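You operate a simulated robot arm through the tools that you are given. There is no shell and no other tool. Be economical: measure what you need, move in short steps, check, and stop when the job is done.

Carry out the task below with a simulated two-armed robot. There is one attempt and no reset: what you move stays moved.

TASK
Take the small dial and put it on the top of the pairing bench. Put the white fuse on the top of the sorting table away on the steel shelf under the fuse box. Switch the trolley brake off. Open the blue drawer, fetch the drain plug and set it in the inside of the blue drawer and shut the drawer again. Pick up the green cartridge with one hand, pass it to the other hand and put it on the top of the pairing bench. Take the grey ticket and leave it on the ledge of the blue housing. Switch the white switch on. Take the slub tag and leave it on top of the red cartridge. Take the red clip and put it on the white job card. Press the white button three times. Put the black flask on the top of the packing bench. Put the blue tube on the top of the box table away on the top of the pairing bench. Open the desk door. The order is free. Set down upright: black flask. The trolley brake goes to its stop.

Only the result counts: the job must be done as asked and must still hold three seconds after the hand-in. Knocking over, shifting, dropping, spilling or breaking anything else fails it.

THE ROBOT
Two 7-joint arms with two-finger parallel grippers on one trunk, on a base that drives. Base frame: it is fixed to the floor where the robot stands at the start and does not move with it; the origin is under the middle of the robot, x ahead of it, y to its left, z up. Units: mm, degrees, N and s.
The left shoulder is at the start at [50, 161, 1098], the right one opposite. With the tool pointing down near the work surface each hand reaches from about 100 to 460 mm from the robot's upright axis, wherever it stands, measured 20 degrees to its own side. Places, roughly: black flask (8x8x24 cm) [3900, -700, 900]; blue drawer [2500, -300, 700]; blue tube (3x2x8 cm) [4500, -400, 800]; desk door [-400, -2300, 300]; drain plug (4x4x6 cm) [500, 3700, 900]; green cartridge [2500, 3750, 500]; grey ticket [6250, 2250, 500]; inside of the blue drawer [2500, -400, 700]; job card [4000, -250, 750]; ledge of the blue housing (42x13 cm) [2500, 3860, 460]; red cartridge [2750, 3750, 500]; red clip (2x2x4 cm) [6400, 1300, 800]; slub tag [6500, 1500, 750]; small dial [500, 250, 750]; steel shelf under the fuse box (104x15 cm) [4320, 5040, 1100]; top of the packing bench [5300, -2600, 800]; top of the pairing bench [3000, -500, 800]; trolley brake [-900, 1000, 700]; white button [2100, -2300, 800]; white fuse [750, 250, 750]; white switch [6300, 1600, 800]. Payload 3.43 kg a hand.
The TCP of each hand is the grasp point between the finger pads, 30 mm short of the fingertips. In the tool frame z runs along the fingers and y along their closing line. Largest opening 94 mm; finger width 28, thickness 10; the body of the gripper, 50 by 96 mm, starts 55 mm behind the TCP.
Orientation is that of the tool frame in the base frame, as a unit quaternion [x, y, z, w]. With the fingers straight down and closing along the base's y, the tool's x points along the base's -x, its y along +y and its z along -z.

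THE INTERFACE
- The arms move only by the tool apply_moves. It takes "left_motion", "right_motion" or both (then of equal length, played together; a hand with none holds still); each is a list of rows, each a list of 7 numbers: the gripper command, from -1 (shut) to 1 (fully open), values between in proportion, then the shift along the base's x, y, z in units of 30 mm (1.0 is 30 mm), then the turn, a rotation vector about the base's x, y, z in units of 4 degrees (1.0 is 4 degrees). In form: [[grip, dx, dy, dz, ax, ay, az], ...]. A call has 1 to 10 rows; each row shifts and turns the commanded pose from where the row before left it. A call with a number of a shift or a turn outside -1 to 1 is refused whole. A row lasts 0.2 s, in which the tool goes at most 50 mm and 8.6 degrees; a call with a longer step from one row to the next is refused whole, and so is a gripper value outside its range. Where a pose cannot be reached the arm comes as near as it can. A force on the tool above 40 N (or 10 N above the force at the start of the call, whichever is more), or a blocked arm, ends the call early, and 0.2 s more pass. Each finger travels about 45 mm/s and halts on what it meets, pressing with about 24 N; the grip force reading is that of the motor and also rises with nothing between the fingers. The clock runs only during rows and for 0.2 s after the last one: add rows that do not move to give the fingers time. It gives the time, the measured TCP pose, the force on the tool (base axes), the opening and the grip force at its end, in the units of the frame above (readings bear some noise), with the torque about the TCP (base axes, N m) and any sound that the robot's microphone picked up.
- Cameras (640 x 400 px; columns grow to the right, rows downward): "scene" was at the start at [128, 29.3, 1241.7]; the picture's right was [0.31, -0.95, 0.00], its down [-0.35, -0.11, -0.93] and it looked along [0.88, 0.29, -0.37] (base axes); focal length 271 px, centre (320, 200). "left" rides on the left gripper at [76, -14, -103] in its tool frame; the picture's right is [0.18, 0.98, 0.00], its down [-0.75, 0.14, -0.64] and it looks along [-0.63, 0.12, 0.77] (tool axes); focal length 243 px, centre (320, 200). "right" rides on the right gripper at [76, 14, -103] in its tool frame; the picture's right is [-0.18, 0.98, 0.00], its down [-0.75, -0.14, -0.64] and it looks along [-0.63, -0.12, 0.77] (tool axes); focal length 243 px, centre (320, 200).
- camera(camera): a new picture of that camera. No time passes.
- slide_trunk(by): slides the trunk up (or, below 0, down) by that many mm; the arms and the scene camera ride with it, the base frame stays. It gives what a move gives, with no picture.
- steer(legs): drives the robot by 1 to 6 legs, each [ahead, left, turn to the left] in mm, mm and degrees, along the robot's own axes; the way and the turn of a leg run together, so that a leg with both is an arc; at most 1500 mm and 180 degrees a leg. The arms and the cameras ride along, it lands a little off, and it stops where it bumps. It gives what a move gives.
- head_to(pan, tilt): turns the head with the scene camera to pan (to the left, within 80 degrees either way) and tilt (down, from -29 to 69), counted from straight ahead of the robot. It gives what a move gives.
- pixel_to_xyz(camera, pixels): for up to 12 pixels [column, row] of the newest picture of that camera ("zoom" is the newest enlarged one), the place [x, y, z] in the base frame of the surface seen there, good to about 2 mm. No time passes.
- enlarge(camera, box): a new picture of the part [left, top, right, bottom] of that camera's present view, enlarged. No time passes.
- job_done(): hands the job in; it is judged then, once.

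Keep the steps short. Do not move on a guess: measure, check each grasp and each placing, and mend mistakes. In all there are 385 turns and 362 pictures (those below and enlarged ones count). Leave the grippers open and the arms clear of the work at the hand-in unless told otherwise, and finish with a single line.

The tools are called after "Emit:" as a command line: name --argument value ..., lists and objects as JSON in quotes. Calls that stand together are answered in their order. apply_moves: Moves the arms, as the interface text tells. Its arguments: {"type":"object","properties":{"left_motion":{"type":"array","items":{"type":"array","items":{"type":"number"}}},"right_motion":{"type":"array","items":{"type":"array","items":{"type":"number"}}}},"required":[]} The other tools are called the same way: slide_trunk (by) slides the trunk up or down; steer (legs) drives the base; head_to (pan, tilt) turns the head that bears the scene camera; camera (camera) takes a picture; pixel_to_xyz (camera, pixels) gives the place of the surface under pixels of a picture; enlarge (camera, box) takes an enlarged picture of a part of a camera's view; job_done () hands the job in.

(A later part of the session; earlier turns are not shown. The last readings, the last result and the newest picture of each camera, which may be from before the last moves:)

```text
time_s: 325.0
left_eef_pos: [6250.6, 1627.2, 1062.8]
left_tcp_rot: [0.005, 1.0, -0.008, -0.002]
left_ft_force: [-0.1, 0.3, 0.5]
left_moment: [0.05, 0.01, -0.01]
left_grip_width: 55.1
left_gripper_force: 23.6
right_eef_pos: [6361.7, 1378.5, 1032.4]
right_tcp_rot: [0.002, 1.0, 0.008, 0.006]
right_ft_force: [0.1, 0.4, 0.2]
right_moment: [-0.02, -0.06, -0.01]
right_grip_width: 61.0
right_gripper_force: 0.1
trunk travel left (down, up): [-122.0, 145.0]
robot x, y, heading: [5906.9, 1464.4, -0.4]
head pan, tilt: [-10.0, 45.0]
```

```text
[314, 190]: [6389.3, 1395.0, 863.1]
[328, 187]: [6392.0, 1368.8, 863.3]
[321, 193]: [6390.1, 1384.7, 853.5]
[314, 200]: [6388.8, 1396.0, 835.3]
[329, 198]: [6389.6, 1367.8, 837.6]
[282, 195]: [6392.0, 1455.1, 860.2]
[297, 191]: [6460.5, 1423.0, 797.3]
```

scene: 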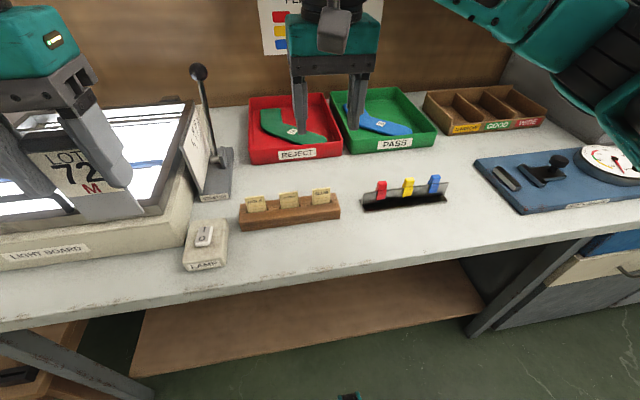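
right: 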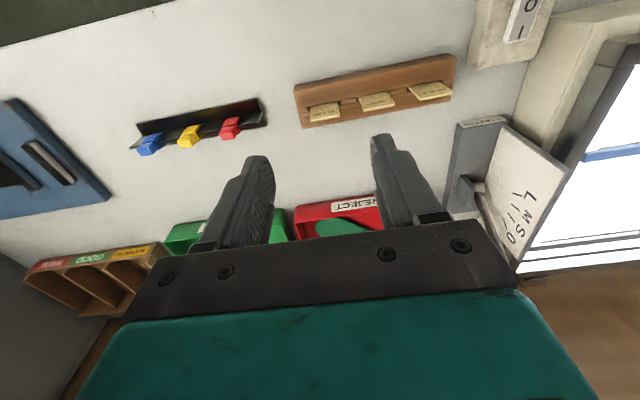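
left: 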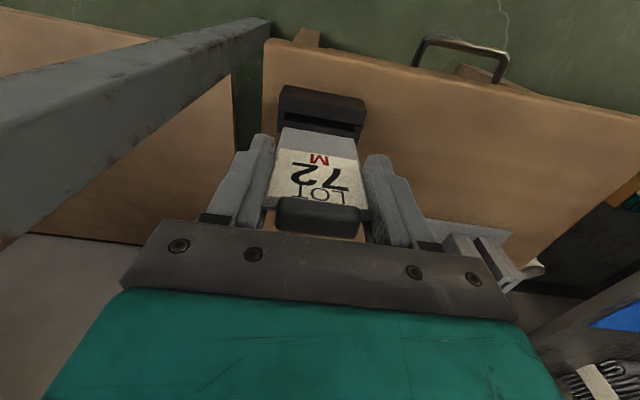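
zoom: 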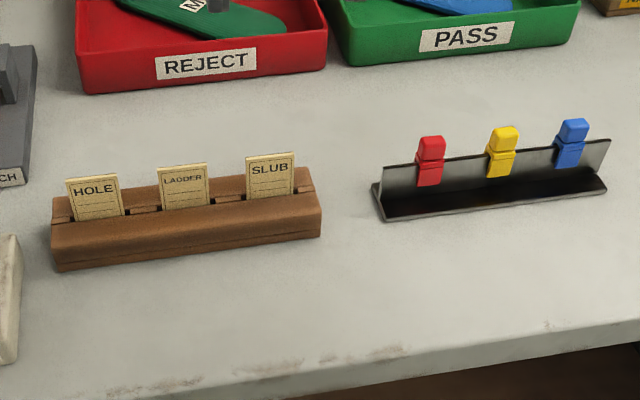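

SLUB tag: x≈6391, y 1366–1397, top z 865, holder top 828. Set opening 44 mm and descend partway.

Emit:
apply_moves --right_motion '[[-0.06, 0.3, 0.08, -0.6, 0, 0, 0], [-0.06, 0.3, 0, -0.8, 0, 0, 0], [-0.06, 0.36, 0, -0.8, 0, 0, 0], [-0.06, 0, 0, -0.8, 0, 0, 0], [-0.06, 0, 0, -0.8, 0, 0, 0], [-0.06, 0, 0, -0.5, 0, 0, 0]]'

Emit:
camera --camera "right"

Emit:
enlarge --camera "scene" --box '[220, 100, 420, 230]'

```text
time_s: 326.4
left_eef_pos: [6251.3, 1629.6, 1062.4]
left_tcp_rot: [0.004, 1.0, -0.007, -0.003]
left_ft_force: [-0.3, -0.9, 0.1]
left_moment: [0.02, -0.02, 0.02]
left_grip_width: 54.8
left_gripper_force: 23.4
right_eef_pos: [6391.3, 1381.3, 903.6]
right_tcp_rot: [0.003, 1.0, 0.007, 0.005]
right_ft_force: [0.0, 0.2, 0.0]
right_moment: [-0.02, -0.03, 0.01]
right_grip_width: 44.1
right_gripper_force: 0.0
trunk travel left (down, up): [-122.0, 145.0]
robot x, y, heading: [5911.8, 1463.3, 0.0]
head pan, tilt: [-10.0, 45.0]
```

```text
263 pictures are left
```

right: 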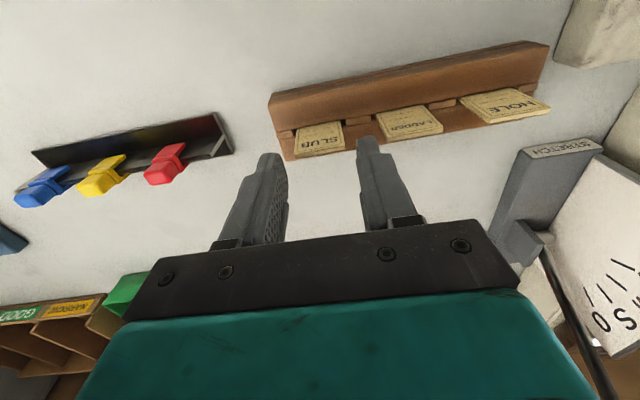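

```text
3.08 times, centred on (320, 165) of scene
```

zoom: 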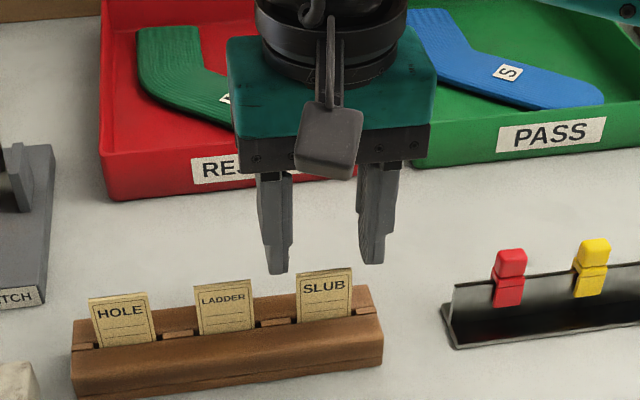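

Emit:
apply_moves --right_motion '[[-0.06, 0, 0, -0.7, 0, 0, 0], [-0.06, 0, 0, -0.65, 0, 0, 0], [-1, 0, 0, 0, 0, 0, 0], [-1, 0, 0, 0, 0, 0, 0], [-1, 0, 0, 0, 0, 0, 0]]'

Emit:
camera --camera "right"

```text
time_s: 327.6
left_eef_pos: [6250.8, 1629.2, 1062.8]
left_tcp_rot: [0.005, 1.0, -0.008, -0.003]
left_ft_force: [-0.8, 0.2, 0.1]
left_moment: [0.01, -0.01, -0.05]
left_grip_width: 55.1
left_gripper_force: 23.9
right_eef_pos: [6392.0, 1383.0, 864.2]
right_tcp_rot: [0.002, 1.0, 0.008, 0.005]
right_ft_force: [0.5, -0.2, 0.0]
right_moment: [0.0, -0.01, 0.04]
right_grip_width: 31.9
right_gripper_force: 23.7
trunk travel left (down, up): [-122.0, 145.0]
robot x, y, heading: [5909.6, 1459.6, -0.2]
head pan, tilt: [-10.0, 45.0]
```

```text
261 pictures are left
```

right: 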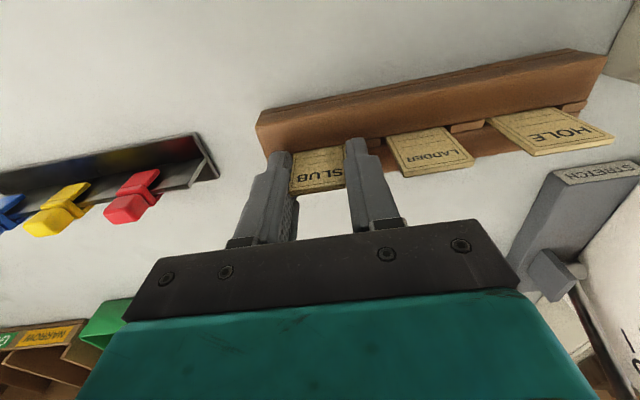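

Tag gripped (32 mm). Lift straight up and check.

Emit:
apply_moves --right_motion '[[-1, 0, 0, 0.5, 0, 0, 0], [-1, 0, 0, 0.8, 0, 0, 0], [-1, 0, 0, 1, 0, 0, 0], [-1, 0, 0, 1, 0, 0, 0], [-1, 0, 0, 1, 0, 0, 0]]'

Emit:
camera --camera "right"

```text
time_s: 328.8
left_eef_pos: [6251.1, 1628.2, 1062.3]
left_tcp_rot: [0.004, 1.0, -0.008, -0.003]
left_ft_force: [-0.1, 0.1, -0.3]
left_moment: [0.03, -0.03, -0.02]
left_grip_width: 55.0
left_gripper_force: 24.2
right_eef_pos: [6391.5, 1384.6, 991.2]
right_tcp_rot: [0.003, 1.0, 0.008, 0.005]
right_ft_force: [-0.7, -0.3, -0.5]
right_moment: [-0.01, 0.0, -0.03]
right_grip_width: 32.0
right_gripper_force: 24.3
trunk travel left (down, up): [-122.0, 145.0]
robot x, y, heading: [5908.2, 1461.7, 0.0]
head pan, tilt: [-10.0, 45.0]
```

```text
260 pictures are left
```

right: 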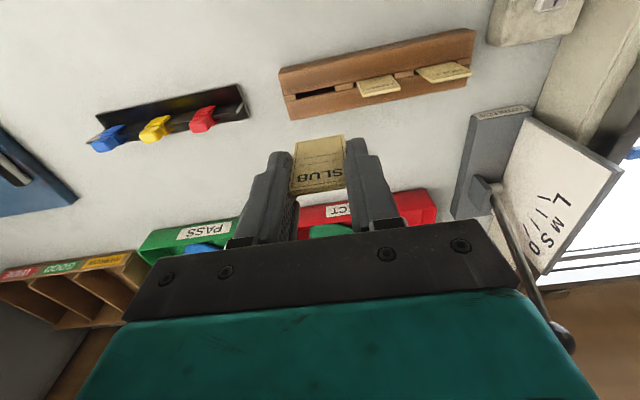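

Tag held. Now drive around to the north side of the carousel machine.

Emit:
steer --legs '[[-340, 0, 0], [0, 0, 90], [1400, 0, 0], [950, 0, 0], [0, 900, 0], [500, 0, 0]]'

Emit:
steer --legs '[[0, 0, 90]]'

Emit:
head_to --pan 20 --tilt 20

Emit:
camera --camera "scene"

```text
time_s: 356.8
left_eef_pos: [4410.3, 4669.4, 1063.7]
left_tcp_rot: [-0.703, 0.711, -0.007, 0.004]
left_ft_force: [0.0, 0.4, -0.6]
left_moment: [-0.06, 0.01, -0.01]
left_grip_width: 55.0
left_gripper_force: 24.3
right_eef_pos: [4654.4, 4811.2, 991.8]
right_tcp_rot: [-0.704, 0.71, 0.009, -0.001]
right_ft_force: [-0.8, 0.7, 0.4]
right_moment: [-0.01, 0.03, 0.0]
right_grip_width: 32.1
right_gripper_force: 23.9
trunk travel left (down, up): [-122.0, 145.0]
robot x, y, heading: [4575.4, 4329.3, 90.0]
head pan, tilt: [-10.0, 45.0]
```

```text
time_s: 361.1
left_eef_pos: [4236.4, 4161.1, 1063.3]
left_tcp_rot: [1.0, 0.0, 0.003, -0.008]
left_ft_force: [-0.4, -0.5, -0.8]
left_moment: [0.0, 0.0, -0.01]
left_grip_width: 54.7
left_gripper_force: 23.6
right_eef_pos: [4094.1, 4403.5, 991.7]
right_tcp_rot: [1.0, 0.001, -0.005, 0.008]
right_ft_force: [-0.1, -0.1, 1.3]
right_moment: [-0.02, 0.0, 0.02]
right_grip_width: 32.1
right_gripper_force: 24.5
trunk travel left (down, up): [-122.0, 145.0]
robot x, y, heading: [4572.7, 4332.5, -179.5]
head pan, tilt: [-10.0, 45.0]
```

```text
time_s: 362.0
left_eef_pos: [4236.2, 4160.8, 1063.6]
left_tcp_rot: [1.0, 0.0, 0.003, -0.007]
left_ft_force: [0.8, 0.8, -0.4]
left_moment: [0.0, 0.02, -0.01]
left_grip_width: 54.9
left_gripper_force: 24.0
right_eef_pos: [4093.9, 4404.1, 992.5]
right_tcp_rot: [1.0, 0.002, -0.005, 0.008]
right_ft_force: [0.1, -0.3, 0.0]
right_moment: [0.0, -0.01, 0.03]
right_grip_width: 32.2
right_gripper_force: 24.5
trunk travel left (down, up): [-122.0, 145.0]
robot x, y, heading: [4580.9, 4329.0, -179.5]
head pan, tilt: [20.0, 20.0]
```

```text
259 pictures are left
```

scene: 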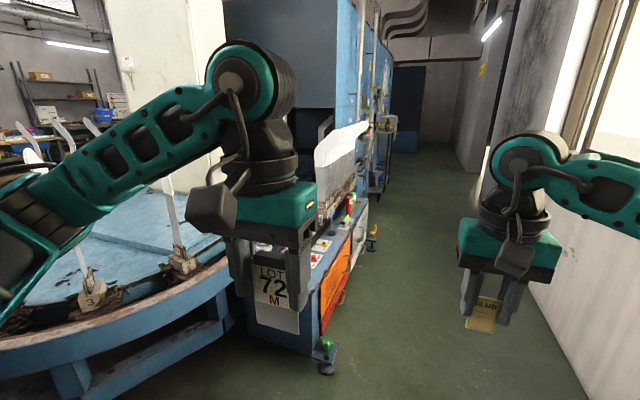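

Emit:
pixel_to_xyz --camera "scene" --pixels '[[350, 205], [316, 262], [330, 350], [325, 300], [365, 215], [372, 232], [350, 290], [395, 150], [480, 190], [262, 310], [316, 245]]'

Emit:
enlarge --camera "scene" --box '[300, 110, 400, 370]'

```text
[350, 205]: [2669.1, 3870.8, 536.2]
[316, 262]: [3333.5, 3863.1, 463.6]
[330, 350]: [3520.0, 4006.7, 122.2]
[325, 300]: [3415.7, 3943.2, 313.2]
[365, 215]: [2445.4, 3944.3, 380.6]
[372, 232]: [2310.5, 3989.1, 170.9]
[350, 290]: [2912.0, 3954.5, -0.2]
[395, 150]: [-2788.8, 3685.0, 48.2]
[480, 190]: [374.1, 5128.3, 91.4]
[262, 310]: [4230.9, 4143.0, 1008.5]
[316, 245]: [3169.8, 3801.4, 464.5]
```

```text
1.54 times, centred on (350, 240) of scene
```

zoom: 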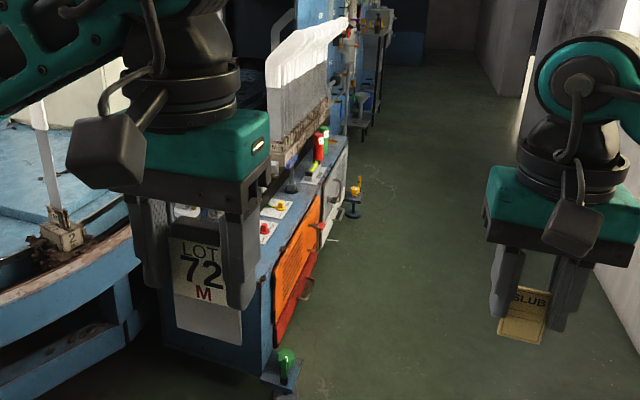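

The ledge (z 464) runs along the machine's north face, y≈3800–3943. Drive down the corridor and turn to face it.

Emit:
steer --legs '[[0, -190, -0.5], [1400, 0, 0], [460, 0, 0], [0, 0, 90]]'

Emit:
head_to --pan 0 --tilt 40

Emit:
camera --camera "scene"

```text
time_s: 376.9
left_eef_pos: [2897.8, 4116.1, 1063.6]
left_tcp_rot: [0.705, 0.709, -0.003, -0.007]
left_ft_force: [0.7, 0.5, -0.8]
left_moment: [-0.02, 0.0, -0.03]
left_grip_width: 55.0
left_gripper_force: 24.0
right_eef_pos: [2655.7, 3970.5, 990.9]
right_tcp_rot: [0.704, 0.71, 0.002, 0.008]
right_ft_force: [-0.7, -0.1, -0.5]
right_moment: [0.01, 0.03, 0.05]
right_grip_width: 32.0
right_gripper_force: 23.7
trunk travel left (down, up): [-122.0, 145.0]
robot x, y, heading: [2726.0, 4452.2, -89.4]
head pan, tilt: [20.0, 20.0]
```

```text
time_s: 377.7
left_eef_pos: [2897.8, 4116.2, 1063.0]
left_tcp_rot: [0.705, 0.709, -0.003, -0.007]
left_ft_force: [-0.9, 0.4, 0.2]
left_moment: [0.0, -0.03, 0.01]
left_grip_width: 54.9
left_gripper_force: 23.8
right_eef_pos: [2655.7, 3972.3, 992.1]
right_tcp_rot: [0.704, 0.71, 0.002, 0.009]
right_ft_force: [0.3, -0.5, -0.2]
right_moment: [-0.03, -0.03, 0.0]
right_grip_width: 32.0
right_gripper_force: 23.9
trunk travel left (down, up): [-122.0, 145.0]
robot x, y, heading: [2726.7, 4455.7, -89.5]
head pan, tilt: [0.0, 40.0]
```

```text
257 pictures are left
```

scene: 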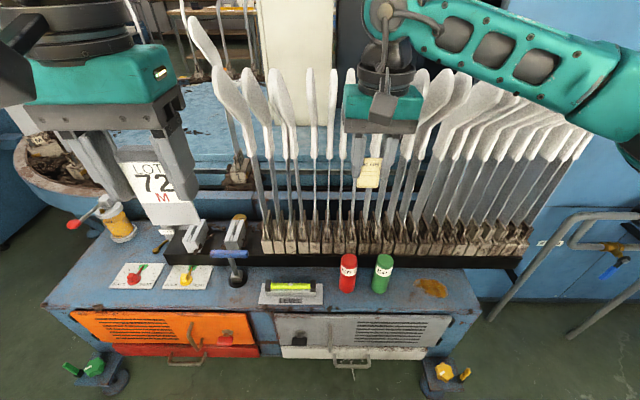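

Emit:
enlarge --camera "scene" --box '[240, 230, 480, 340]'

Emit:
pixel_to_xyz --camera "scene" --pixels '[[348, 257], [341, 257], [356, 257], [348, 285], [384, 258], [376, 260], [392, 260], [383, 286], [430, 288], [310, 312], [440, 310], [290, 292]]'

```text
2.67 times, centred on (360, 285) of scene
```

zoom: 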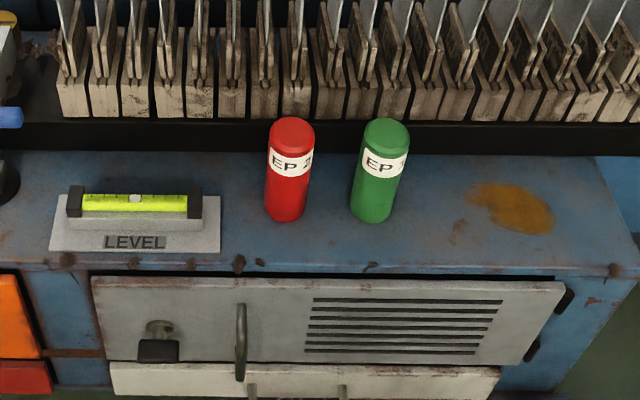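

```text
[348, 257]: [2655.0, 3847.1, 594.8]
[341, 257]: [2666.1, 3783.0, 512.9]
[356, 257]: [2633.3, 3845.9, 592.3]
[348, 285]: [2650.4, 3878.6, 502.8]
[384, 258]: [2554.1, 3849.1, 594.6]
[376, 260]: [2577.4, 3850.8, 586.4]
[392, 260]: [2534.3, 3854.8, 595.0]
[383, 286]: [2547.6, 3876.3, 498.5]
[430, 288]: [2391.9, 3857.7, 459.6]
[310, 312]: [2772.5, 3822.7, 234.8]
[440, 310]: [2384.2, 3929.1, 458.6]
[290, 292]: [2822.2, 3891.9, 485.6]
```

Emit:
pixel_to_xyz --camera "scene" --pixels '[[540, 255], [570, 220], [620, 240], [610, 265], [595, 310], [440, 375], [480, 300], [465, 265], [500, 230], [600, 130]]'

Emit:
slide_trunk --by -118

Emit:
apply_moves --right_motion '[[-1, 0, 1, 0.5, 0, 0, 0], [-1, 0, 1, 0.5, 0, 0, 0], [-1, 0, 1, 0.5, 0, 0, 0], [-1, 0, 1, 0, 0, 0, 0], [-1, 0, 1, 0, 0, 0, 0]]'

```text
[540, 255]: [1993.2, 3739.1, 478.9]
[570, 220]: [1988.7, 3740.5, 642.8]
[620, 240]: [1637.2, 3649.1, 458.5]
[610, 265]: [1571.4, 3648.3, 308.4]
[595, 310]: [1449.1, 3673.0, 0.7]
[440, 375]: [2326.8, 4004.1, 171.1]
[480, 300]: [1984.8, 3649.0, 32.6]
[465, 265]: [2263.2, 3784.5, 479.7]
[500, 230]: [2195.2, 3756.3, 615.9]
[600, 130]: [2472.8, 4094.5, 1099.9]
```

```text
time_s: 379.2
left_eef_pos: [2899.1, 4115.4, 944.9]
left_tcp_rot: [0.705, 0.709, -0.004, -0.008]
left_ft_force: [0.2, -0.4, -0.7]
left_moment: [-0.01, 0.0, 0.03]
left_grip_width: 54.8
left_gripper_force: 23.5
right_eef_pos: [2655.5, 3971.3, 874.0]
right_tcp_rot: [0.704, 0.71, 0.001, 0.01]
right_ft_force: [-0.5, -0.1, 0.5]
right_moment: [-0.03, -0.02, -0.06]
right_grip_width: 32.6
right_gripper_force: 23.6
trunk travel left (down, up): [-4.0, 263.0]
robot x, y, heading: [2730.7, 4452.0, -89.2]
head pan, tilt: [0.0, 40.0]
```

```text
time_s: 380.4
left_eef_pos: [2899.2, 4115.8, 944.7]
left_tcp_rot: [0.705, 0.709, -0.004, -0.008]
left_ft_force: [-0.6, -0.5, -0.6]
left_moment: [0.0, 0.0, 0.02]
left_grip_width: 54.7
left_gripper_force: 24.7
right_eef_pos: [2654.8, 4122.5, 918.2]
right_tcp_rot: [0.704, 0.71, 0.002, 0.009]
right_ft_force: [-0.8, 0.6, -0.2]
right_moment: [-0.03, -0.07, 0.02]
right_grip_width: 32.2
right_gripper_force: 24.5
trunk travel left (down, up): [-4.0, 263.0]
robot x, y, heading: [2729.2, 4456.7, -89.2]
head pan, tilt: [0.0, 40.0]
```

Emit:
steer --legs '[[0, -525, -0.8], [140, 0, 0]]'

Emit:
head_to --pan 15 --tilt 45

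Emit:
camera --camera "scene"

```text
time_s: 386.3
left_eef_pos: [2363.8, 4009.5, 943.1]
left_tcp_rot: [0.715, 0.7, -0.003, -0.008]
left_ft_force: [-0.1, -0.2, 0.4]
left_moment: [-0.04, -0.05, 0.02]
left_grip_width: 54.9
left_gripper_force: 24.0
right_eef_pos: [2120.7, 4022.7, 917.4]
right_tcp_rot: [0.715, 0.7, 0.002, 0.009]
right_ft_force: [-0.8, -0.3, 0.2]
right_moment: [0.01, -0.01, 0.03]
right_grip_width: 32.1
right_gripper_force: 23.9
trunk travel left (down, up): [-4.0, 263.0]
robot x, y, heading: [2205.1, 4350.1, -90.7]
head pan, tilt: [0.0, 40.0]
stopped in leg 2: the robot was blocked; the commanded pose is now the measured one
```

```text
time_s: 387.1
left_eef_pos: [2362.5, 4008.8, 945.0]
left_tcp_rot: [0.714, 0.7, -0.003, -0.008]
left_ft_force: [0.2, -0.5, -0.2]
left_moment: [-0.01, -0.01, -0.03]
left_grip_width: 55.0
left_gripper_force: 24.3
right_eef_pos: [2120.4, 4023.5, 917.4]
right_tcp_rot: [0.714, 0.7, 0.002, 0.008]
right_ft_force: [0.7, 0.4, 0.3]
right_moment: [0.01, 0.0, -0.02]
right_grip_width: 32.3
right_gripper_force: 23.6
trunk travel left (down, up): [-4.0, 263.0]
robot x, y, heading: [2200.5, 4349.3, -90.8]
head pan, tilt: [15.0, 45.0]
```

```text
255 pictures are left
```

scene: 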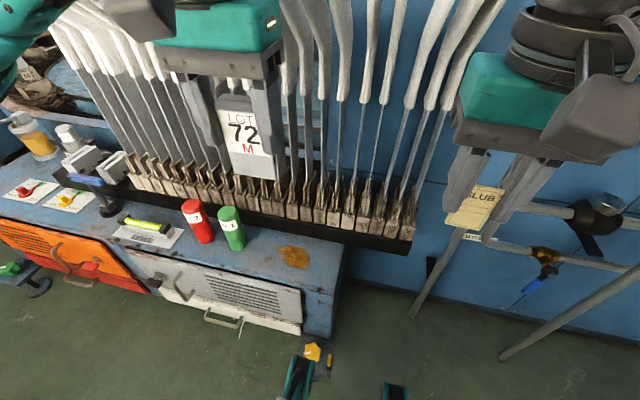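

Emit:
pixel_to_xyz --camera "scene" --pixels '[[295, 40], [340, 60], [320, 20], [295, 130], [290, 190], [290, 232], [292, 257], [335, 285], [310, 270], [340, 250], [268, 265]]'

```text
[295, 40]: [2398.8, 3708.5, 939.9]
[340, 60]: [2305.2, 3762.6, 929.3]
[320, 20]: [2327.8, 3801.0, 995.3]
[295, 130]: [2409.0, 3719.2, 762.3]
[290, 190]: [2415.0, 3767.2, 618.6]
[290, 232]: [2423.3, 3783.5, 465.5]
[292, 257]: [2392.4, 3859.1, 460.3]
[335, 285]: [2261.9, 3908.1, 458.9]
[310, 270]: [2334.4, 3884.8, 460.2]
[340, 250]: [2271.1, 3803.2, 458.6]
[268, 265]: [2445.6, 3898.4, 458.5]
```

Lower the ticket while tilting the left hand forward; keep clear of the gloves (y<3800).

Emit:
apply_moves --left_motion '[[-1, 0.1, 0, -0.9, -1, 0, 0], [-1, 0.1, 0, -0.9, -1, 0, 0], [-1, 0.1, 0, -0.9, -1, 0, 0], [-1, 0.1, 0, -0.9, -1, 0, 0], [-1, 0.1, 0, -0.9, -1, 0, 0], [-1, 0.1, 0, -0.9, -1, 0, 0], [-1, 0.1, 0, -0.9, -1, 0, 0], [-1, 0.1, 0, -0.9, -1, 0, 0], [-1, 0.1, 0, -0.9, -1, 0, 0], [-1, 0.1, 0, -0.9, -1, 0, 0]]'

Emit:
camera --camera "scene"

```text
time_s: 389.3
left_eef_pos: [2386.7, 4000.2, 689.3]
left_tcp_rot: [0.679, 0.663, -0.226, 0.221]
left_ft_force: [0.2, -0.9, -0.9]
left_moment: [0.01, 0.0, 0.0]
left_grip_width: 55.1
left_gripper_force: 23.8
left hand out of reach, approached as far as the arm can: row 6, 7, 10
right_eef_pos: [2121.1, 4022.6, 917.5]
right_tcp_rot: [0.715, 0.699, 0.003, 0.009]
right_ft_force: [-0.2, -0.1, 0.3]
right_moment: [0.0, -0.01, 0.01]
right_grip_width: 32.4
right_gripper_force: 24.3
trunk travel left (down, up): [-4.0, 263.0]
robot x, y, heading: [2204.7, 4352.9, -91.1]
head pan, tilt: [15.0, 45.0]
```

```text
254 pictures are left
```

scene: 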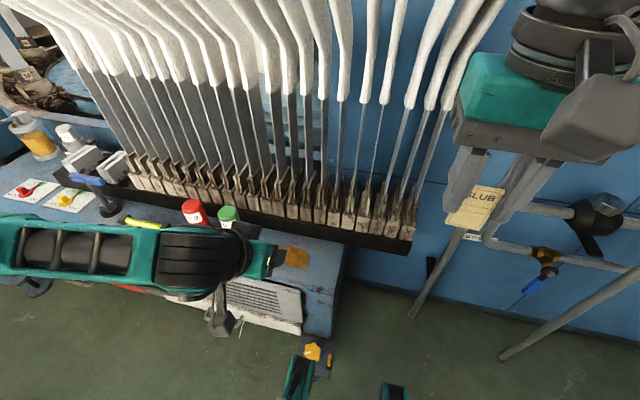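

Emit:
apply_moves --left_motion '[[-1, 0, -0.5, -0.8, 0, 0, 0], [-1, 0, -0.5, -0.8, 0, 0, 0], [-1, 0, -0.5, -0.8, 0, 0, 0], [-1, 0, -0.5, -0.8, 0, 0, 0]]'

```text
time_s: 390.3
left_eef_pos: [2387.7, 3999.9, 691.2]
left_tcp_rot: [0.679, 0.662, -0.227, 0.22]
left_ft_force: [-0.6, 0.3, -1.4]
left_moment: [0.03, -0.02, -0.01]
left_grip_width: 55.0
left_gripper_force: 23.5
left hand out of reach, approached as far as the arm can: row 1, 2, 3, 4
right_eef_pos: [2120.6, 4021.7, 918.8]
right_tcp_rot: [0.714, 0.7, 0.003, 0.008]
right_ft_force: [0.5, -0.3, 0.3]
right_moment: [-0.02, -0.03, 0.01]
right_grip_width: 32.2
right_gripper_force: 24.2
trunk travel left (down, up): [-4.0, 263.0]
robot x, y, heading: [2202.8, 4351.2, -91.1]
head pan, tilt: [15.0, 45.0]
```

The arm flipped back to elbow-high. I'll repeat the flip: back up, swing the left hand far out to the side, then lower it.

Emit:
steer --legs '[[-100, 0, 1]]'

Emit:
apply_moves --left_motion '[[-1, 1, 0.4, 0.3, 0.95, 0, 0], [-1, 1, 0.4, 0.3, 0.95, 0, 0], [-1, 1, 0.4, 0.3, 0.95, 0, 0], [-1, 1, 0.4, 0.3, 0.95, 0, 0], [-1, 1, 0.4, 0.3, 0.95, 0, 0], [-1, 1, 0.4, 0.3, 0.95, 0, 0], [-1, 1, 0.4, 0.3, 0.95, 0, 0], [-1, 1, 0.4, 0, 0.95, 0, 0], [-1, 1, 0.4, 0, 0.95, 0, 0], [-1, 1, 0.4, 0, 0, 0, 0]]'

Emit:
apply_moves --left_motion '[[-1, 1, 0.3, 0, 0, 0, 0], [-1, 1, 0.3, 0, 0, 0, 0], [-1, 1, 0.3, 0, 0, 0, 0], [-1, 1, 0.3, 0, 0, 0, 0], [-1, 1, 0, -0.3, 0, 0, 0], [-1, 0, 0, -0.5, 0, 0, 0], [-1, 0, 0, -0.8, 0, 0, 0], [-1, 0, 0, -0.8, 0, 0, 0], [-1, 0, 0, -0.8, 0, 0, 0], [-1, 0, 0, -0.8, 0, 0, 0]]'

Emit:
apply_moves --left_motion '[[-1, 0, 0, -0.8, 0, 0, 0], [-1, 0, 0, -0.8, 0, 0, 0], [-1, 0, 0, -0.8, 0, 0, 0], [-1, 0, 0, -0.8, 0, 0, 0]]'

```text
time_s: 391.5
left_eef_pos: [2393.9, 4103.2, 689.9]
left_tcp_rot: [0.674, 0.668, -0.225, 0.222]
left_ft_force: [0.7, -1.2, 0.0]
left_moment: [-0.03, -0.02, 0.0]
left_grip_width: 54.9
left_gripper_force: 23.9
right_eef_pos: [2127.0, 4122.1, 917.0]
right_tcp_rot: [0.709, 0.705, 0.003, 0.008]
right_ft_force: [0.2, -0.2, -0.4]
right_moment: [-0.03, 0.01, -0.01]
right_grip_width: 31.9
right_gripper_force: 23.8
trunk travel left (down, up): [-4.0, 263.0]
robot x, y, heading: [2204.2, 4451.6, -89.8]
head pan, tilt: [15.0, 45.0]
```

```text
time_s: 393.7
left_eef_pos: [2693.8, 4212.8, 748.8]
left_tcp_rot: [0.704, 0.709, -0.019, 0.016]
left_ft_force: [0.3, 0.5, -0.7]
left_moment: [-0.02, 0.02, -0.01]
left_grip_width: 54.8
left_gripper_force: 24.3
left hand out of reach, approached as far as the arm can: row 1, 2, 3, 10
right_eef_pos: [2128.1, 4122.4, 918.3]
right_tcp_rot: [0.708, 0.706, 0.003, 0.01]
right_ft_force: [-0.8, 0.1, 0.3]
right_moment: [0.03, 0.03, 0.04]
right_grip_width: 32.1
right_gripper_force: 24.6
trunk travel left (down, up): [-4.0, 263.0]
robot x, y, heading: [2200.4, 4452.5, -89.8]
head pan, tilt: [15.0, 45.0]
```

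```text
time_s: 395.9
left_eef_pos: [2694.6, 4207.9, 627.8]
left_tcp_rot: [0.709, 0.705, -0.018, 0.014]
left_ft_force: [0.0, 0.1, -0.5]
left_moment: [-0.01, 0.05, 0.0]
left_grip_width: 54.9
left_gripper_force: 24.5
left hand out of reach, approached as far as the arm can: row 1, 2, 3, 4, 5
right_eef_pos: [2127.2, 4119.9, 918.3]
right_tcp_rot: [0.708, 0.706, 0.003, 0.009]
right_ft_force: [0.3, -0.4, -0.4]
right_moment: [0.0, 0.01, -0.02]
right_grip_width: 31.9
right_gripper_force: 23.8
trunk travel left (down, up): [-4.0, 263.0]
robot x, y, heading: [2205.0, 4451.0, -90.0]
head pan, tilt: [15.0, 45.0]
```

```text
time_s: 396.9
left_eef_pos: [2693.3, 4207.2, 533.4]
left_tcp_rot: [0.709, 0.705, -0.018, 0.015]
left_ft_force: [0.6, 0.9, -1.1]
left_moment: [0.01, -0.01, -0.02]
left_grip_width: 55.1
left_gripper_force: 24.2
right_eef_pos: [2126.9, 4122.3, 917.6]
right_tcp_rot: [0.708, 0.706, 0.003, 0.008]
right_ft_force: [-1.0, 0.7, -0.3]
right_moment: [-0.01, 0.02, 0.01]
right_grip_width: 32.2
right_gripper_force: 23.8
trunk travel left (down, up): [-4.0, 263.0]
robot x, y, heading: [2201.2, 4453.8, -89.7]
head pan, tilt: [15.0, 45.0]
```

Emit:
apply_moves --left_motion '[[-1, -1, -0.6, 0.3, 0, 0, 0], [-1, -1, -0.6, 0.3, 0, 0, 0], [-1, -1, -0.6, 0.3, 0, 0, 0], [-1, -1, -0.6, 0.3, 0, 0, 0], [-1, -1, -0.6, 0, 0, 0, 0], [-1, -1, -0.6, 0, 0, 0, 0], [-1, -1, -0.6, 0, 0, 0, 0], [-1, -1, -0.6, 0, 0, 0, 0], [-1, -1, -0.6, 0, 0, 0, 0], [-1, -1, -0.6, 0, 0, 0, 0]]'

Emit:
steer --legs '[[95, 0, 0]]'

Emit:
camera --camera "scene"

```text
time_s: 399.1
left_eef_pos: [2392.6, 4026.1, 570.3]
left_tcp_rot: [0.709, 0.705, -0.018, 0.015]
left_ft_force: [0.8, -0.4, -1.0]
left_moment: [0.03, 0.01, 0.01]
left_grip_width: 55.1
left_gripper_force: 23.7
right_eef_pos: [2126.7, 4120.2, 918.8]
right_tcp_rot: [0.709, 0.705, 0.002, 0.009]
right_ft_force: [0.6, 0.9, -0.7]
right_moment: [-0.01, 0.01, -0.01]
right_grip_width: 32.1
right_gripper_force: 24.0
trunk travel left (down, up): [-4.0, 263.0]
robot x, y, heading: [2200.9, 4455.0, -89.9]
head pan, tilt: [15.0, 45.0]
```

```text
time_s: 400.2
left_eef_pos: [2392.8, 3934.0, 570.7]
left_tcp_rot: [0.71, 0.704, -0.019, 0.015]
left_ft_force: [-0.1, 0.0, -0.7]
left_moment: [0.02, -0.02, 0.0]
left_grip_width: 55.0
left_gripper_force: 24.1
right_eef_pos: [2126.6, 4028.0, 916.8]
right_tcp_rot: [0.709, 0.706, 0.002, 0.009]
right_ft_force: [0.5, -0.4, 0.9]
right_moment: [0.0, -0.03, -0.03]
right_grip_width: 32.0
right_gripper_force: 23.6
trunk travel left (down, up): [-4.0, 263.0]
robot x, y, heading: [2201.2, 4356.8, -89.8]
head pan, tilt: [15.0, 45.0]
```

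```text
253 pictures are left
```

scene: 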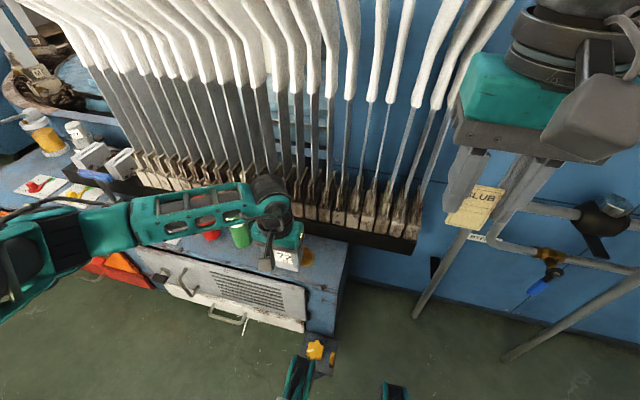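

Emit:
apply_moves --left_motion '[[-1, 0, -0.1, 0, -1, 0, 0], [-1, 0, -0.1, 0, -1, 0, 0], [-1, 0, -0.1, 0, -1, 0, 0], [-1, 0, -0.1, 0, -1, 0, 0], [-1, 0, -0.1, 0, -1, 0, 0], [-1, 0, -0.1, 0, -1, 0, 0], [-1, 0, -0.1, 0, -1, 0, 0], [-1, 0, -0.1, 0, -1, 0, 0], [-1, 0, -0.1, 0, -1, 0, 0], [-1, 0, -0.1, 0, -1, 0, 0]]'

Emit:
camera --camera "left"

```text
time_s: 402.4
left_eef_pos: [2392.9, 3907.4, 569.1]
left_tcp_rot: [0.678, 0.672, -0.211, 0.21]
left_ft_force: [-0.5, 0.0, -0.6]
left_moment: [0.01, 0.01, -0.01]
left_grip_width: 55.0
left_gripper_force: 23.8
left hand out of reach, approached as far as the arm can: row 9, 10
right_eef_pos: [2126.2, 4027.8, 917.5]
right_tcp_rot: [0.708, 0.706, 0.003, 0.009]
right_ft_force: [0.3, -0.1, 0.5]
right_moment: [-0.03, 0.01, -0.03]
right_grip_width: 32.3
right_gripper_force: 24.0
trunk travel left (down, up): [-4.0, 263.0]
robot x, y, heading: [2199.9, 4356.4, -89.7]
head pan, tilt: [15.0, 45.0]
```

```text
252 pictures are left
```

left: 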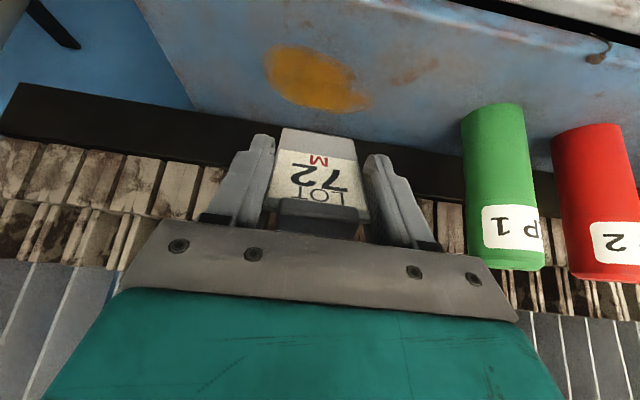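

Tilt is limited at 35° here; back up 100 mm so the arm is more extended, then tilt more.

Emit:
steer --legs '[[-100, 0, 0]]'

Emit:
apply_moves --left_motion '[[-1, 0, -0.6, -0.2, -0.5, 0, 0], [-1, 0, -0.6, -0.2, -1, 0, 0], [-1, 0, -0.6, -0.2, -1, 0, 0], [-1, 0, -0.6, -0.2, -1, 0, 0], [-1, 0, -0.6, -0.2, -1, 0, 0], [-1, 0, -0.4, 0, -1, 0, 0]]'

Emit:
camera --camera "left"

```text
time_s: 403.5
left_eef_pos: [2393.8, 4007.5, 570.2]
left_tcp_rot: [0.678, 0.672, -0.212, 0.209]
left_ft_force: [-1.2, -0.2, -0.9]
left_moment: [0.0, 0.02, 0.03]
left_grip_width: 54.7
left_gripper_force: 24.5
right_eef_pos: [2128.4, 4126.2, 916.8]
right_tcp_rot: [0.709, 0.705, 0.003, 0.008]
right_ft_force: [0.3, 0.0, 0.2]
right_moment: [0.0, 0.0, 0.02]
right_grip_width: 32.1
right_gripper_force: 23.9
trunk travel left (down, up): [-4.0, 263.0]
robot x, y, heading: [2199.0, 4458.8, -89.8]
head pan, tilt: [15.0, 45.0]
```

```text
time_s: 404.9
left_eef_pos: [2401.0, 3978.5, 564.7]
left_tcp_rot: [0.672, 0.665, -0.232, 0.227]
left_ft_force: [-0.4, 0.6, -0.9]
left_moment: [0.01, 0.0, -0.02]
left_grip_width: 55.0
left_gripper_force: 23.6
left hand out of reach, approached as far as the arm can: row 2, 3, 4, 5, 6
right_eef_pos: [2127.1, 4127.3, 917.4]
right_tcp_rot: [0.708, 0.706, 0.003, 0.009]
right_ft_force: [0.2, 0.3, -0.2]
right_moment: [0.02, -0.02, 0.03]
right_grip_width: 32.0
right_gripper_force: 23.9
trunk travel left (down, up): [-4.0, 263.0]
robot x, y, heading: [2201.2, 4459.0, -90.0]
head pan, tilt: [15.0, 45.0]
```

```text
251 pictures are left
```

left: 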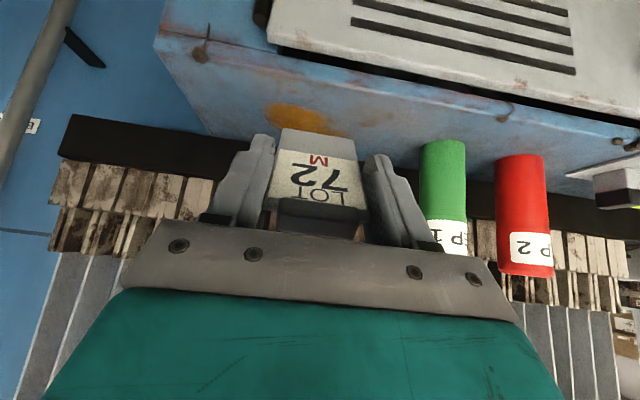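

I'll drive forward again and set the ticket's lower edge onto the ledge with this tilt.

Emit:
steer --legs '[[95, -5, 0]]'

Emit:
apply_moves --left_motion '[[-1, 0, -0.4, -0.5, 0, 0, 0], [-1, 0, -0.3, -0.5, 0, 0, 0], [-1, 0, -0.2, -0.3, 0, 0, 0]]'

Emit:
camera --camera "left"

Emit:
enlarge --camera "scene" --box '[180, 180, 360, 300]'

```text
time_s: 406.1
left_eef_pos: [2395.1, 3882.8, 566.0]
left_tcp_rot: [0.672, 0.665, -0.233, 0.226]
left_ft_force: [0.2, 0.1, -0.2]
left_moment: [-0.01, -0.03, -0.01]
left_grip_width: 55.2
left_gripper_force: 23.8
right_eef_pos: [2121.5, 4031.1, 916.8]
right_tcp_rot: [0.709, 0.706, 0.003, 0.008]
right_ft_force: [0.7, -0.2, -0.8]
right_moment: [-0.01, 0.0, 0.01]
right_grip_width: 32.2
right_gripper_force: 23.9
trunk travel left (down, up): [-4.0, 263.0]
robot x, y, heading: [2201.2, 4367.2, -90.0]
head pan, tilt: [15.0, 45.0]
```

```text
time_s: 406.9
left_eef_pos: [2395.3, 3854.8, 525.2]
left_tcp_rot: [0.673, 0.666, -0.23, 0.225]
left_ft_force: [0.5, 0.5, 0.4]
left_moment: [0.01, 0.01, -0.04]
left_grip_width: 55.0
left_gripper_force: 23.6
right_eef_pos: [2122.2, 4031.7, 917.2]
right_tcp_rot: [0.709, 0.705, 0.002, 0.009]
right_ft_force: [0.6, 1.2, 0.1]
right_moment: [-0.02, 0.0, -0.02]
right_grip_width: 32.2
right_gripper_force: 23.5
trunk travel left (down, up): [-4.0, 263.0]
robot x, y, heading: [2194.9, 4363.6, -89.8]
head pan, tilt: [15.0, 45.0]
```

```text
250 pictures are left
```

left: 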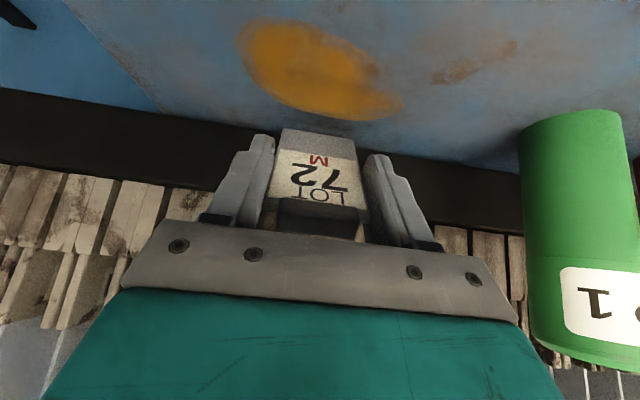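

```text
3.33 times, centred on (270, 240) of scene
```

zoom: 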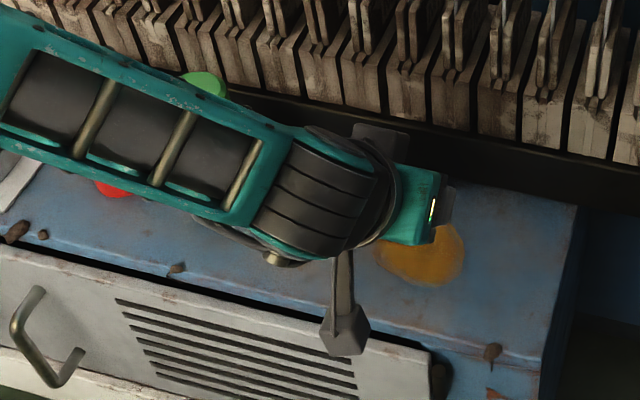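

Emit:
apply_moves --left_motion '[[-1, 0, 0, -0.15, 0, 0, 0], [-1, 0, 0, -0.15, 0, 0, 0], [-1, 0, 0, -0.1, 0, 0, 0]]'

Emit:
camera --camera "left"

```text
time_s: 407.7
left_eef_pos: [2394.3, 3854.4, 524.7]
left_tcp_rot: [0.674, 0.665, -0.231, 0.224]
left_ft_force: [0.2, -0.2, 0.5]
left_moment: [0.04, 0.0, -0.03]
left_grip_width: 54.9
left_gripper_force: 24.1
left hand out of reach, approached as far as the arm can: row 1, 2, 3
right_eef_pos: [2121.6, 4031.8, 917.3]
right_tcp_rot: [0.709, 0.706, 0.002, 0.009]
right_ft_force: [0.1, -0.7, 0.0]
right_moment: [0.0, 0.04, -0.02]
right_grip_width: 32.4
right_gripper_force: 23.9
trunk travel left (down, up): [-4.0, 263.0]
robot x, y, heading: [2198.9, 4366.2, -89.8]
head pan, tilt: [15.0, 45.0]
```

```text
248 pictures are left
```

left: 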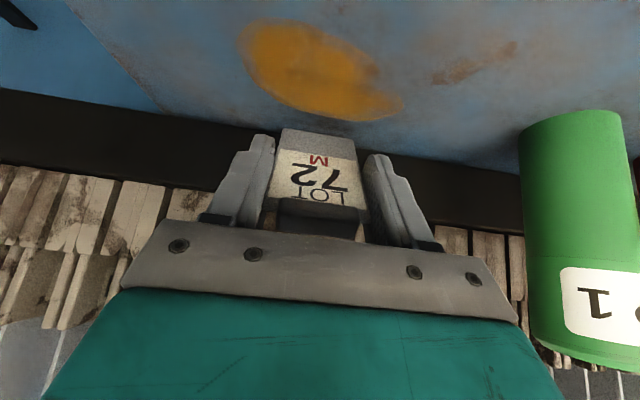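

Emit:
apply_moves --left_motion '[[-1, 0, 0, 0, 1, 0, 0], [-1, 0, -0.1, -0.1, 1, 0, 0], [-1, 0, -0.1, -0.1, 0, 0, 0], [-1, 0, 0, -0.1, 0, 0, 0]]'

Emit:
camera --camera "left"

```text
time_s: 408.7
left_eef_pos: [2393.9, 3848.7, 518.6]
left_tcp_rot: [0.687, 0.679, -0.188, 0.18]
left_ft_force: [0.6, 5.7, 20.7]
left_moment: [-0.64, -0.1, 0.03]
left_grip_width: 55.1
left_gripper_force: 24.1
right_eef_pos: [2121.6, 4032.3, 918.4]
right_tcp_rot: [0.709, 0.705, 0.002, 0.01]
right_ft_force: [-0.3, 0.5, 1.4]
right_moment: [0.0, -0.01, 0.0]
right_grip_width: 32.3
right_gripper_force: 24.1
trunk travel left (down, up): [-4.0, 263.0]
robot x, y, heading: [2198.7, 4360.5, -90.0]
head pan, tilt: [15.0, 45.0]
```

```text
247 pictures are left
```

left: 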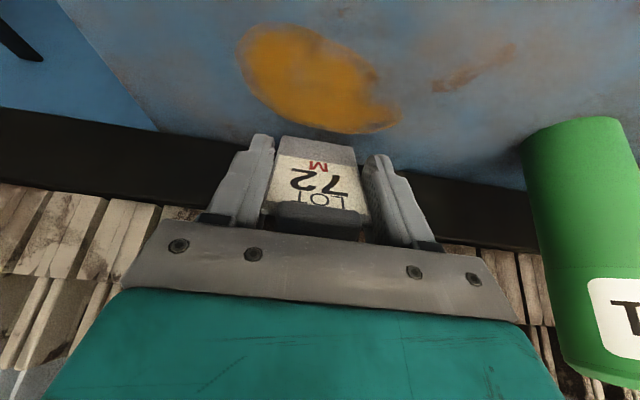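

Ticket's edge is on the ledge. Open to let it lie down.

Emit:
apply_moves --left_motion '[[-0.1, 0, 0, 0.03, 0, 0, 0], [0.6, 0, 0, 0, 0, 0, 0], [1, 0, 0, 0, 0, 0, 0], [1, 0, 0, 0, 0, 0, 0]]'

Emit:
camera --camera "left"

```text
time_s: 409.7
left_eef_pos: [2393.2, 3849.7, 515.7]
left_tcp_rot: [0.687, 0.679, -0.185, 0.179]
left_ft_force: [0.6, -0.4, 0.3]
left_moment: [-0.01, -0.03, -0.02]
left_grip_width: 94.0
left_gripper_force: 0.1
right_eef_pos: [2121.5, 4031.4, 918.0]
right_tcp_rot: [0.708, 0.706, 0.003, 0.008]
right_ft_force: [0.0, 0.2, -0.1]
right_moment: [-0.02, 0.04, 0.0]
right_grip_width: 32.3
right_gripper_force: 24.0
trunk travel left (down, up): [-4.0, 263.0]
robot x, y, heading: [2198.2, 4362.6, -89.7]
head pan, tilt: [15.0, 45.0]
```

```text
246 pictures are left
```

left: 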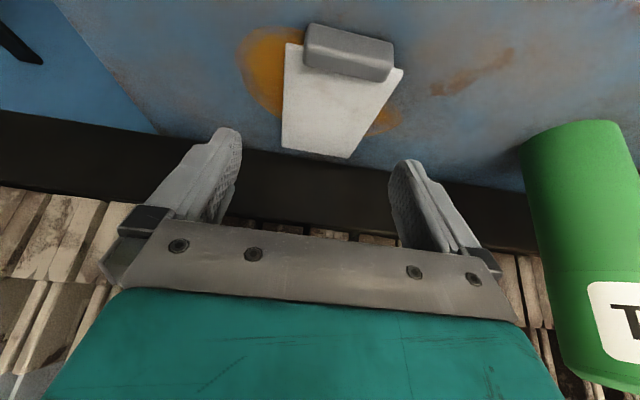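

The ticket lies flat on the ledge. Check its extents.

Emit:
pixel_to_xyz --camera "left" --pixels '[[310, 30], [392, 45], [285, 145], [348, 155], [320, 100], [250, 30]]'

Emit:
apply_moves --left_motion '[[1, 0, 0.2, 0.6, 0, 0, 0], [1, 0, 0.4, 0.8, 0, 0, 0], [1, 0, 0.5, 0.8, 0, 0, 0], [1, 0, 0.5, 0.8, 0, 0, 0]]'

```text
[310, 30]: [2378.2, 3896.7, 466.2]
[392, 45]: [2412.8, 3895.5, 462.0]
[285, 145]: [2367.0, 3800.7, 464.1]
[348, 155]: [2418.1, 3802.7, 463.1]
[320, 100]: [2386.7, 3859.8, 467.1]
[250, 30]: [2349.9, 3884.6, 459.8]
```

```text
time_s: 410.7
left_eef_pos: [2392.1, 3899.0, 606.3]
left_tcp_rot: [0.687, 0.679, -0.185, 0.179]
left_ft_force: [0.3, 0.8, 0.8]
left_moment: [-0.01, -0.01, 0.02]
left_grip_width: 94.3
left_gripper_force: 0.1
right_eef_pos: [2122.3, 4031.0, 917.7]
right_tcp_rot: [0.709, 0.705, 0.002, 0.009]
right_ft_force: [0.5, 0.6, 0.2]
right_moment: [-0.02, -0.01, -0.03]
right_grip_width: 32.1
right_gripper_force: 24.4
trunk travel left (down, up): [-4.0, 263.0]
robot x, y, heading: [2192.9, 4360.8, -89.9]
head pan, tilt: [15.0, 45.0]
```

Ticket is fully on the ledge. Now back off and move left for the tag; then flip the right arm into elbow-low posture over open floor.

Emit:
steer --legs '[[-150, 0, 0], [0, 610, 0]]'

Emit:
apply_moves --right_motion '[[-1, -1, 0, -0.4, 0, 0, 0], [-1, -1, 0, -0.4, 0, 0, 0], [-1, -1, 0, -0.4, 0, 0, 0], [-1, -1, 0, -0.4, 0, 0, 0], [-1, -1, 0, -0.4, 0, 0, 0], [-1, -1, 0.3, -0.4, 0, 0, 0], [-1, -1, 0.3, -0.4, 0, 0, 0], [-1, -1, 0.3, -0.4, 0, 0, 0], [-1, -1, 0.3, -0.4, 0, 0, 0], [-1, -1, 0.3, -0.4, 0, 0, 0]]'

Emit:
apply_moves --right_motion '[[-1, -1, 0.3, -0.4, 0, 0, 0], [-1, -1, 0.3, -0.4, 0, 0, 0], [-1, -1, 0.3, -0.4, 0, 0, 0], [-1, -1, 0.3, -0.4, 0, 0, 0], [-1, -1, 0.3, 0, 0, 0, 0], [-1, -1, 0, 0, 0, 0, 0], [-1, -1, 0, 0, 0, 0, 0], [-1, 0, 0, -0.8, 0, 0, 0], [-1, 0, 0, -0.8, 0, 0, 0], [-1, 0, 0, -0.8, 0, 0, 0]]'

Emit:
apply_moves --right_motion '[[-1, 0, 0, -0.8, 0, 0, 0], [-1, 0, 0, -0.8, 0, 0, 0], [-1, 0, 0, -0.8, 0, 0, 0]]'

```text
time_s: 417.4
left_eef_pos: [3002.0, 4058.0, 604.9]
left_tcp_rot: [0.682, 0.684, -0.185, 0.18]
left_ft_force: [0.4, -0.1, 0.4]
left_moment: [-0.01, 0.01, -0.02]
left_grip_width: 94.1
left_gripper_force: 0.1
right_eef_pos: [2731.6, 4187.9, 917.4]
right_tcp_rot: [0.704, 0.71, 0.003, 0.008]
right_ft_force: [-0.1, 0.3, -0.2]
right_moment: [-0.01, -0.02, -0.03]
right_grip_width: 32.2
right_gripper_force: 24.3
trunk travel left (down, up): [-4.0, 263.0]
robot x, y, heading: [2803.3, 4520.2, -89.3]
head pan, tilt: [15.0, 45.0]
```

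```text
time_s: 419.6
left_eef_pos: [3002.8, 4058.4, 606.2]
left_tcp_rot: [0.682, 0.684, -0.185, 0.18]
left_ft_force: [-0.3, -0.1, 1.1]
left_moment: [-0.02, -0.02, -0.02]
left_grip_width: 94.1
left_gripper_force: 0.1
right_eef_pos: [2431.0, 4232.7, 798.5]
right_tcp_rot: [0.704, 0.711, 0.003, 0.009]
right_ft_force: [-0.1, 0.0, -0.4]
right_moment: [-0.04, -0.01, 0.0]
right_grip_width: 31.9
right_gripper_force: 24.4
trunk travel left (down, up): [-4.0, 263.0]
robot x, y, heading: [2801.3, 4520.6, -89.2]
head pan, tilt: [15.0, 45.0]
```

```text
time_s: 421.8
left_eef_pos: [3002.9, 4059.6, 605.2]
left_tcp_rot: [0.682, 0.684, -0.184, 0.181]
left_ft_force: [0.4, 0.4, 0.2]
left_moment: [0.02, -0.03, -0.01]
left_grip_width: 93.9
left_gripper_force: 0.1
right_eef_pos: [2308.2, 4256.4, 673.5]
right_tcp_rot: [0.704, 0.71, 0.002, 0.009]
right_ft_force: [0.0, 0.0, -0.1]
right_moment: [0.02, 0.03, 0.03]
right_grip_width: 32.2
right_gripper_force: 23.7
right hand out of reach, approached as far as the arm can: row 4, 5, 6, 7
trunk travel left (down, up): [-4.0, 263.0]
robot x, y, heading: [2802.5, 4519.3, -89.2]
head pan, tilt: [15.0, 45.0]
```

```text
time_s: 422.6
left_eef_pos: [3002.6, 4058.0, 606.1]
left_tcp_rot: [0.682, 0.684, -0.184, 0.18]
left_ft_force: [-0.7, -0.4, -0.5]
left_moment: [0.02, 0.01, 0.05]
left_grip_width: 94.2
left_gripper_force: 0.0
right_eef_pos: [2309.6, 4254.7, 599.1]
right_tcp_rot: [0.704, 0.71, 0.003, 0.009]
right_ft_force: [0.0, 1.0, 0.3]
right_moment: [-0.02, 0.01, 0.0]
right_grip_width: 31.9
right_gripper_force: 23.4
trunk travel left (down, up): [-4.0, 263.0]
robot x, y, heading: [2802.3, 4519.6, -89.1]
head pan, tilt: [15.0, 45.0]
```

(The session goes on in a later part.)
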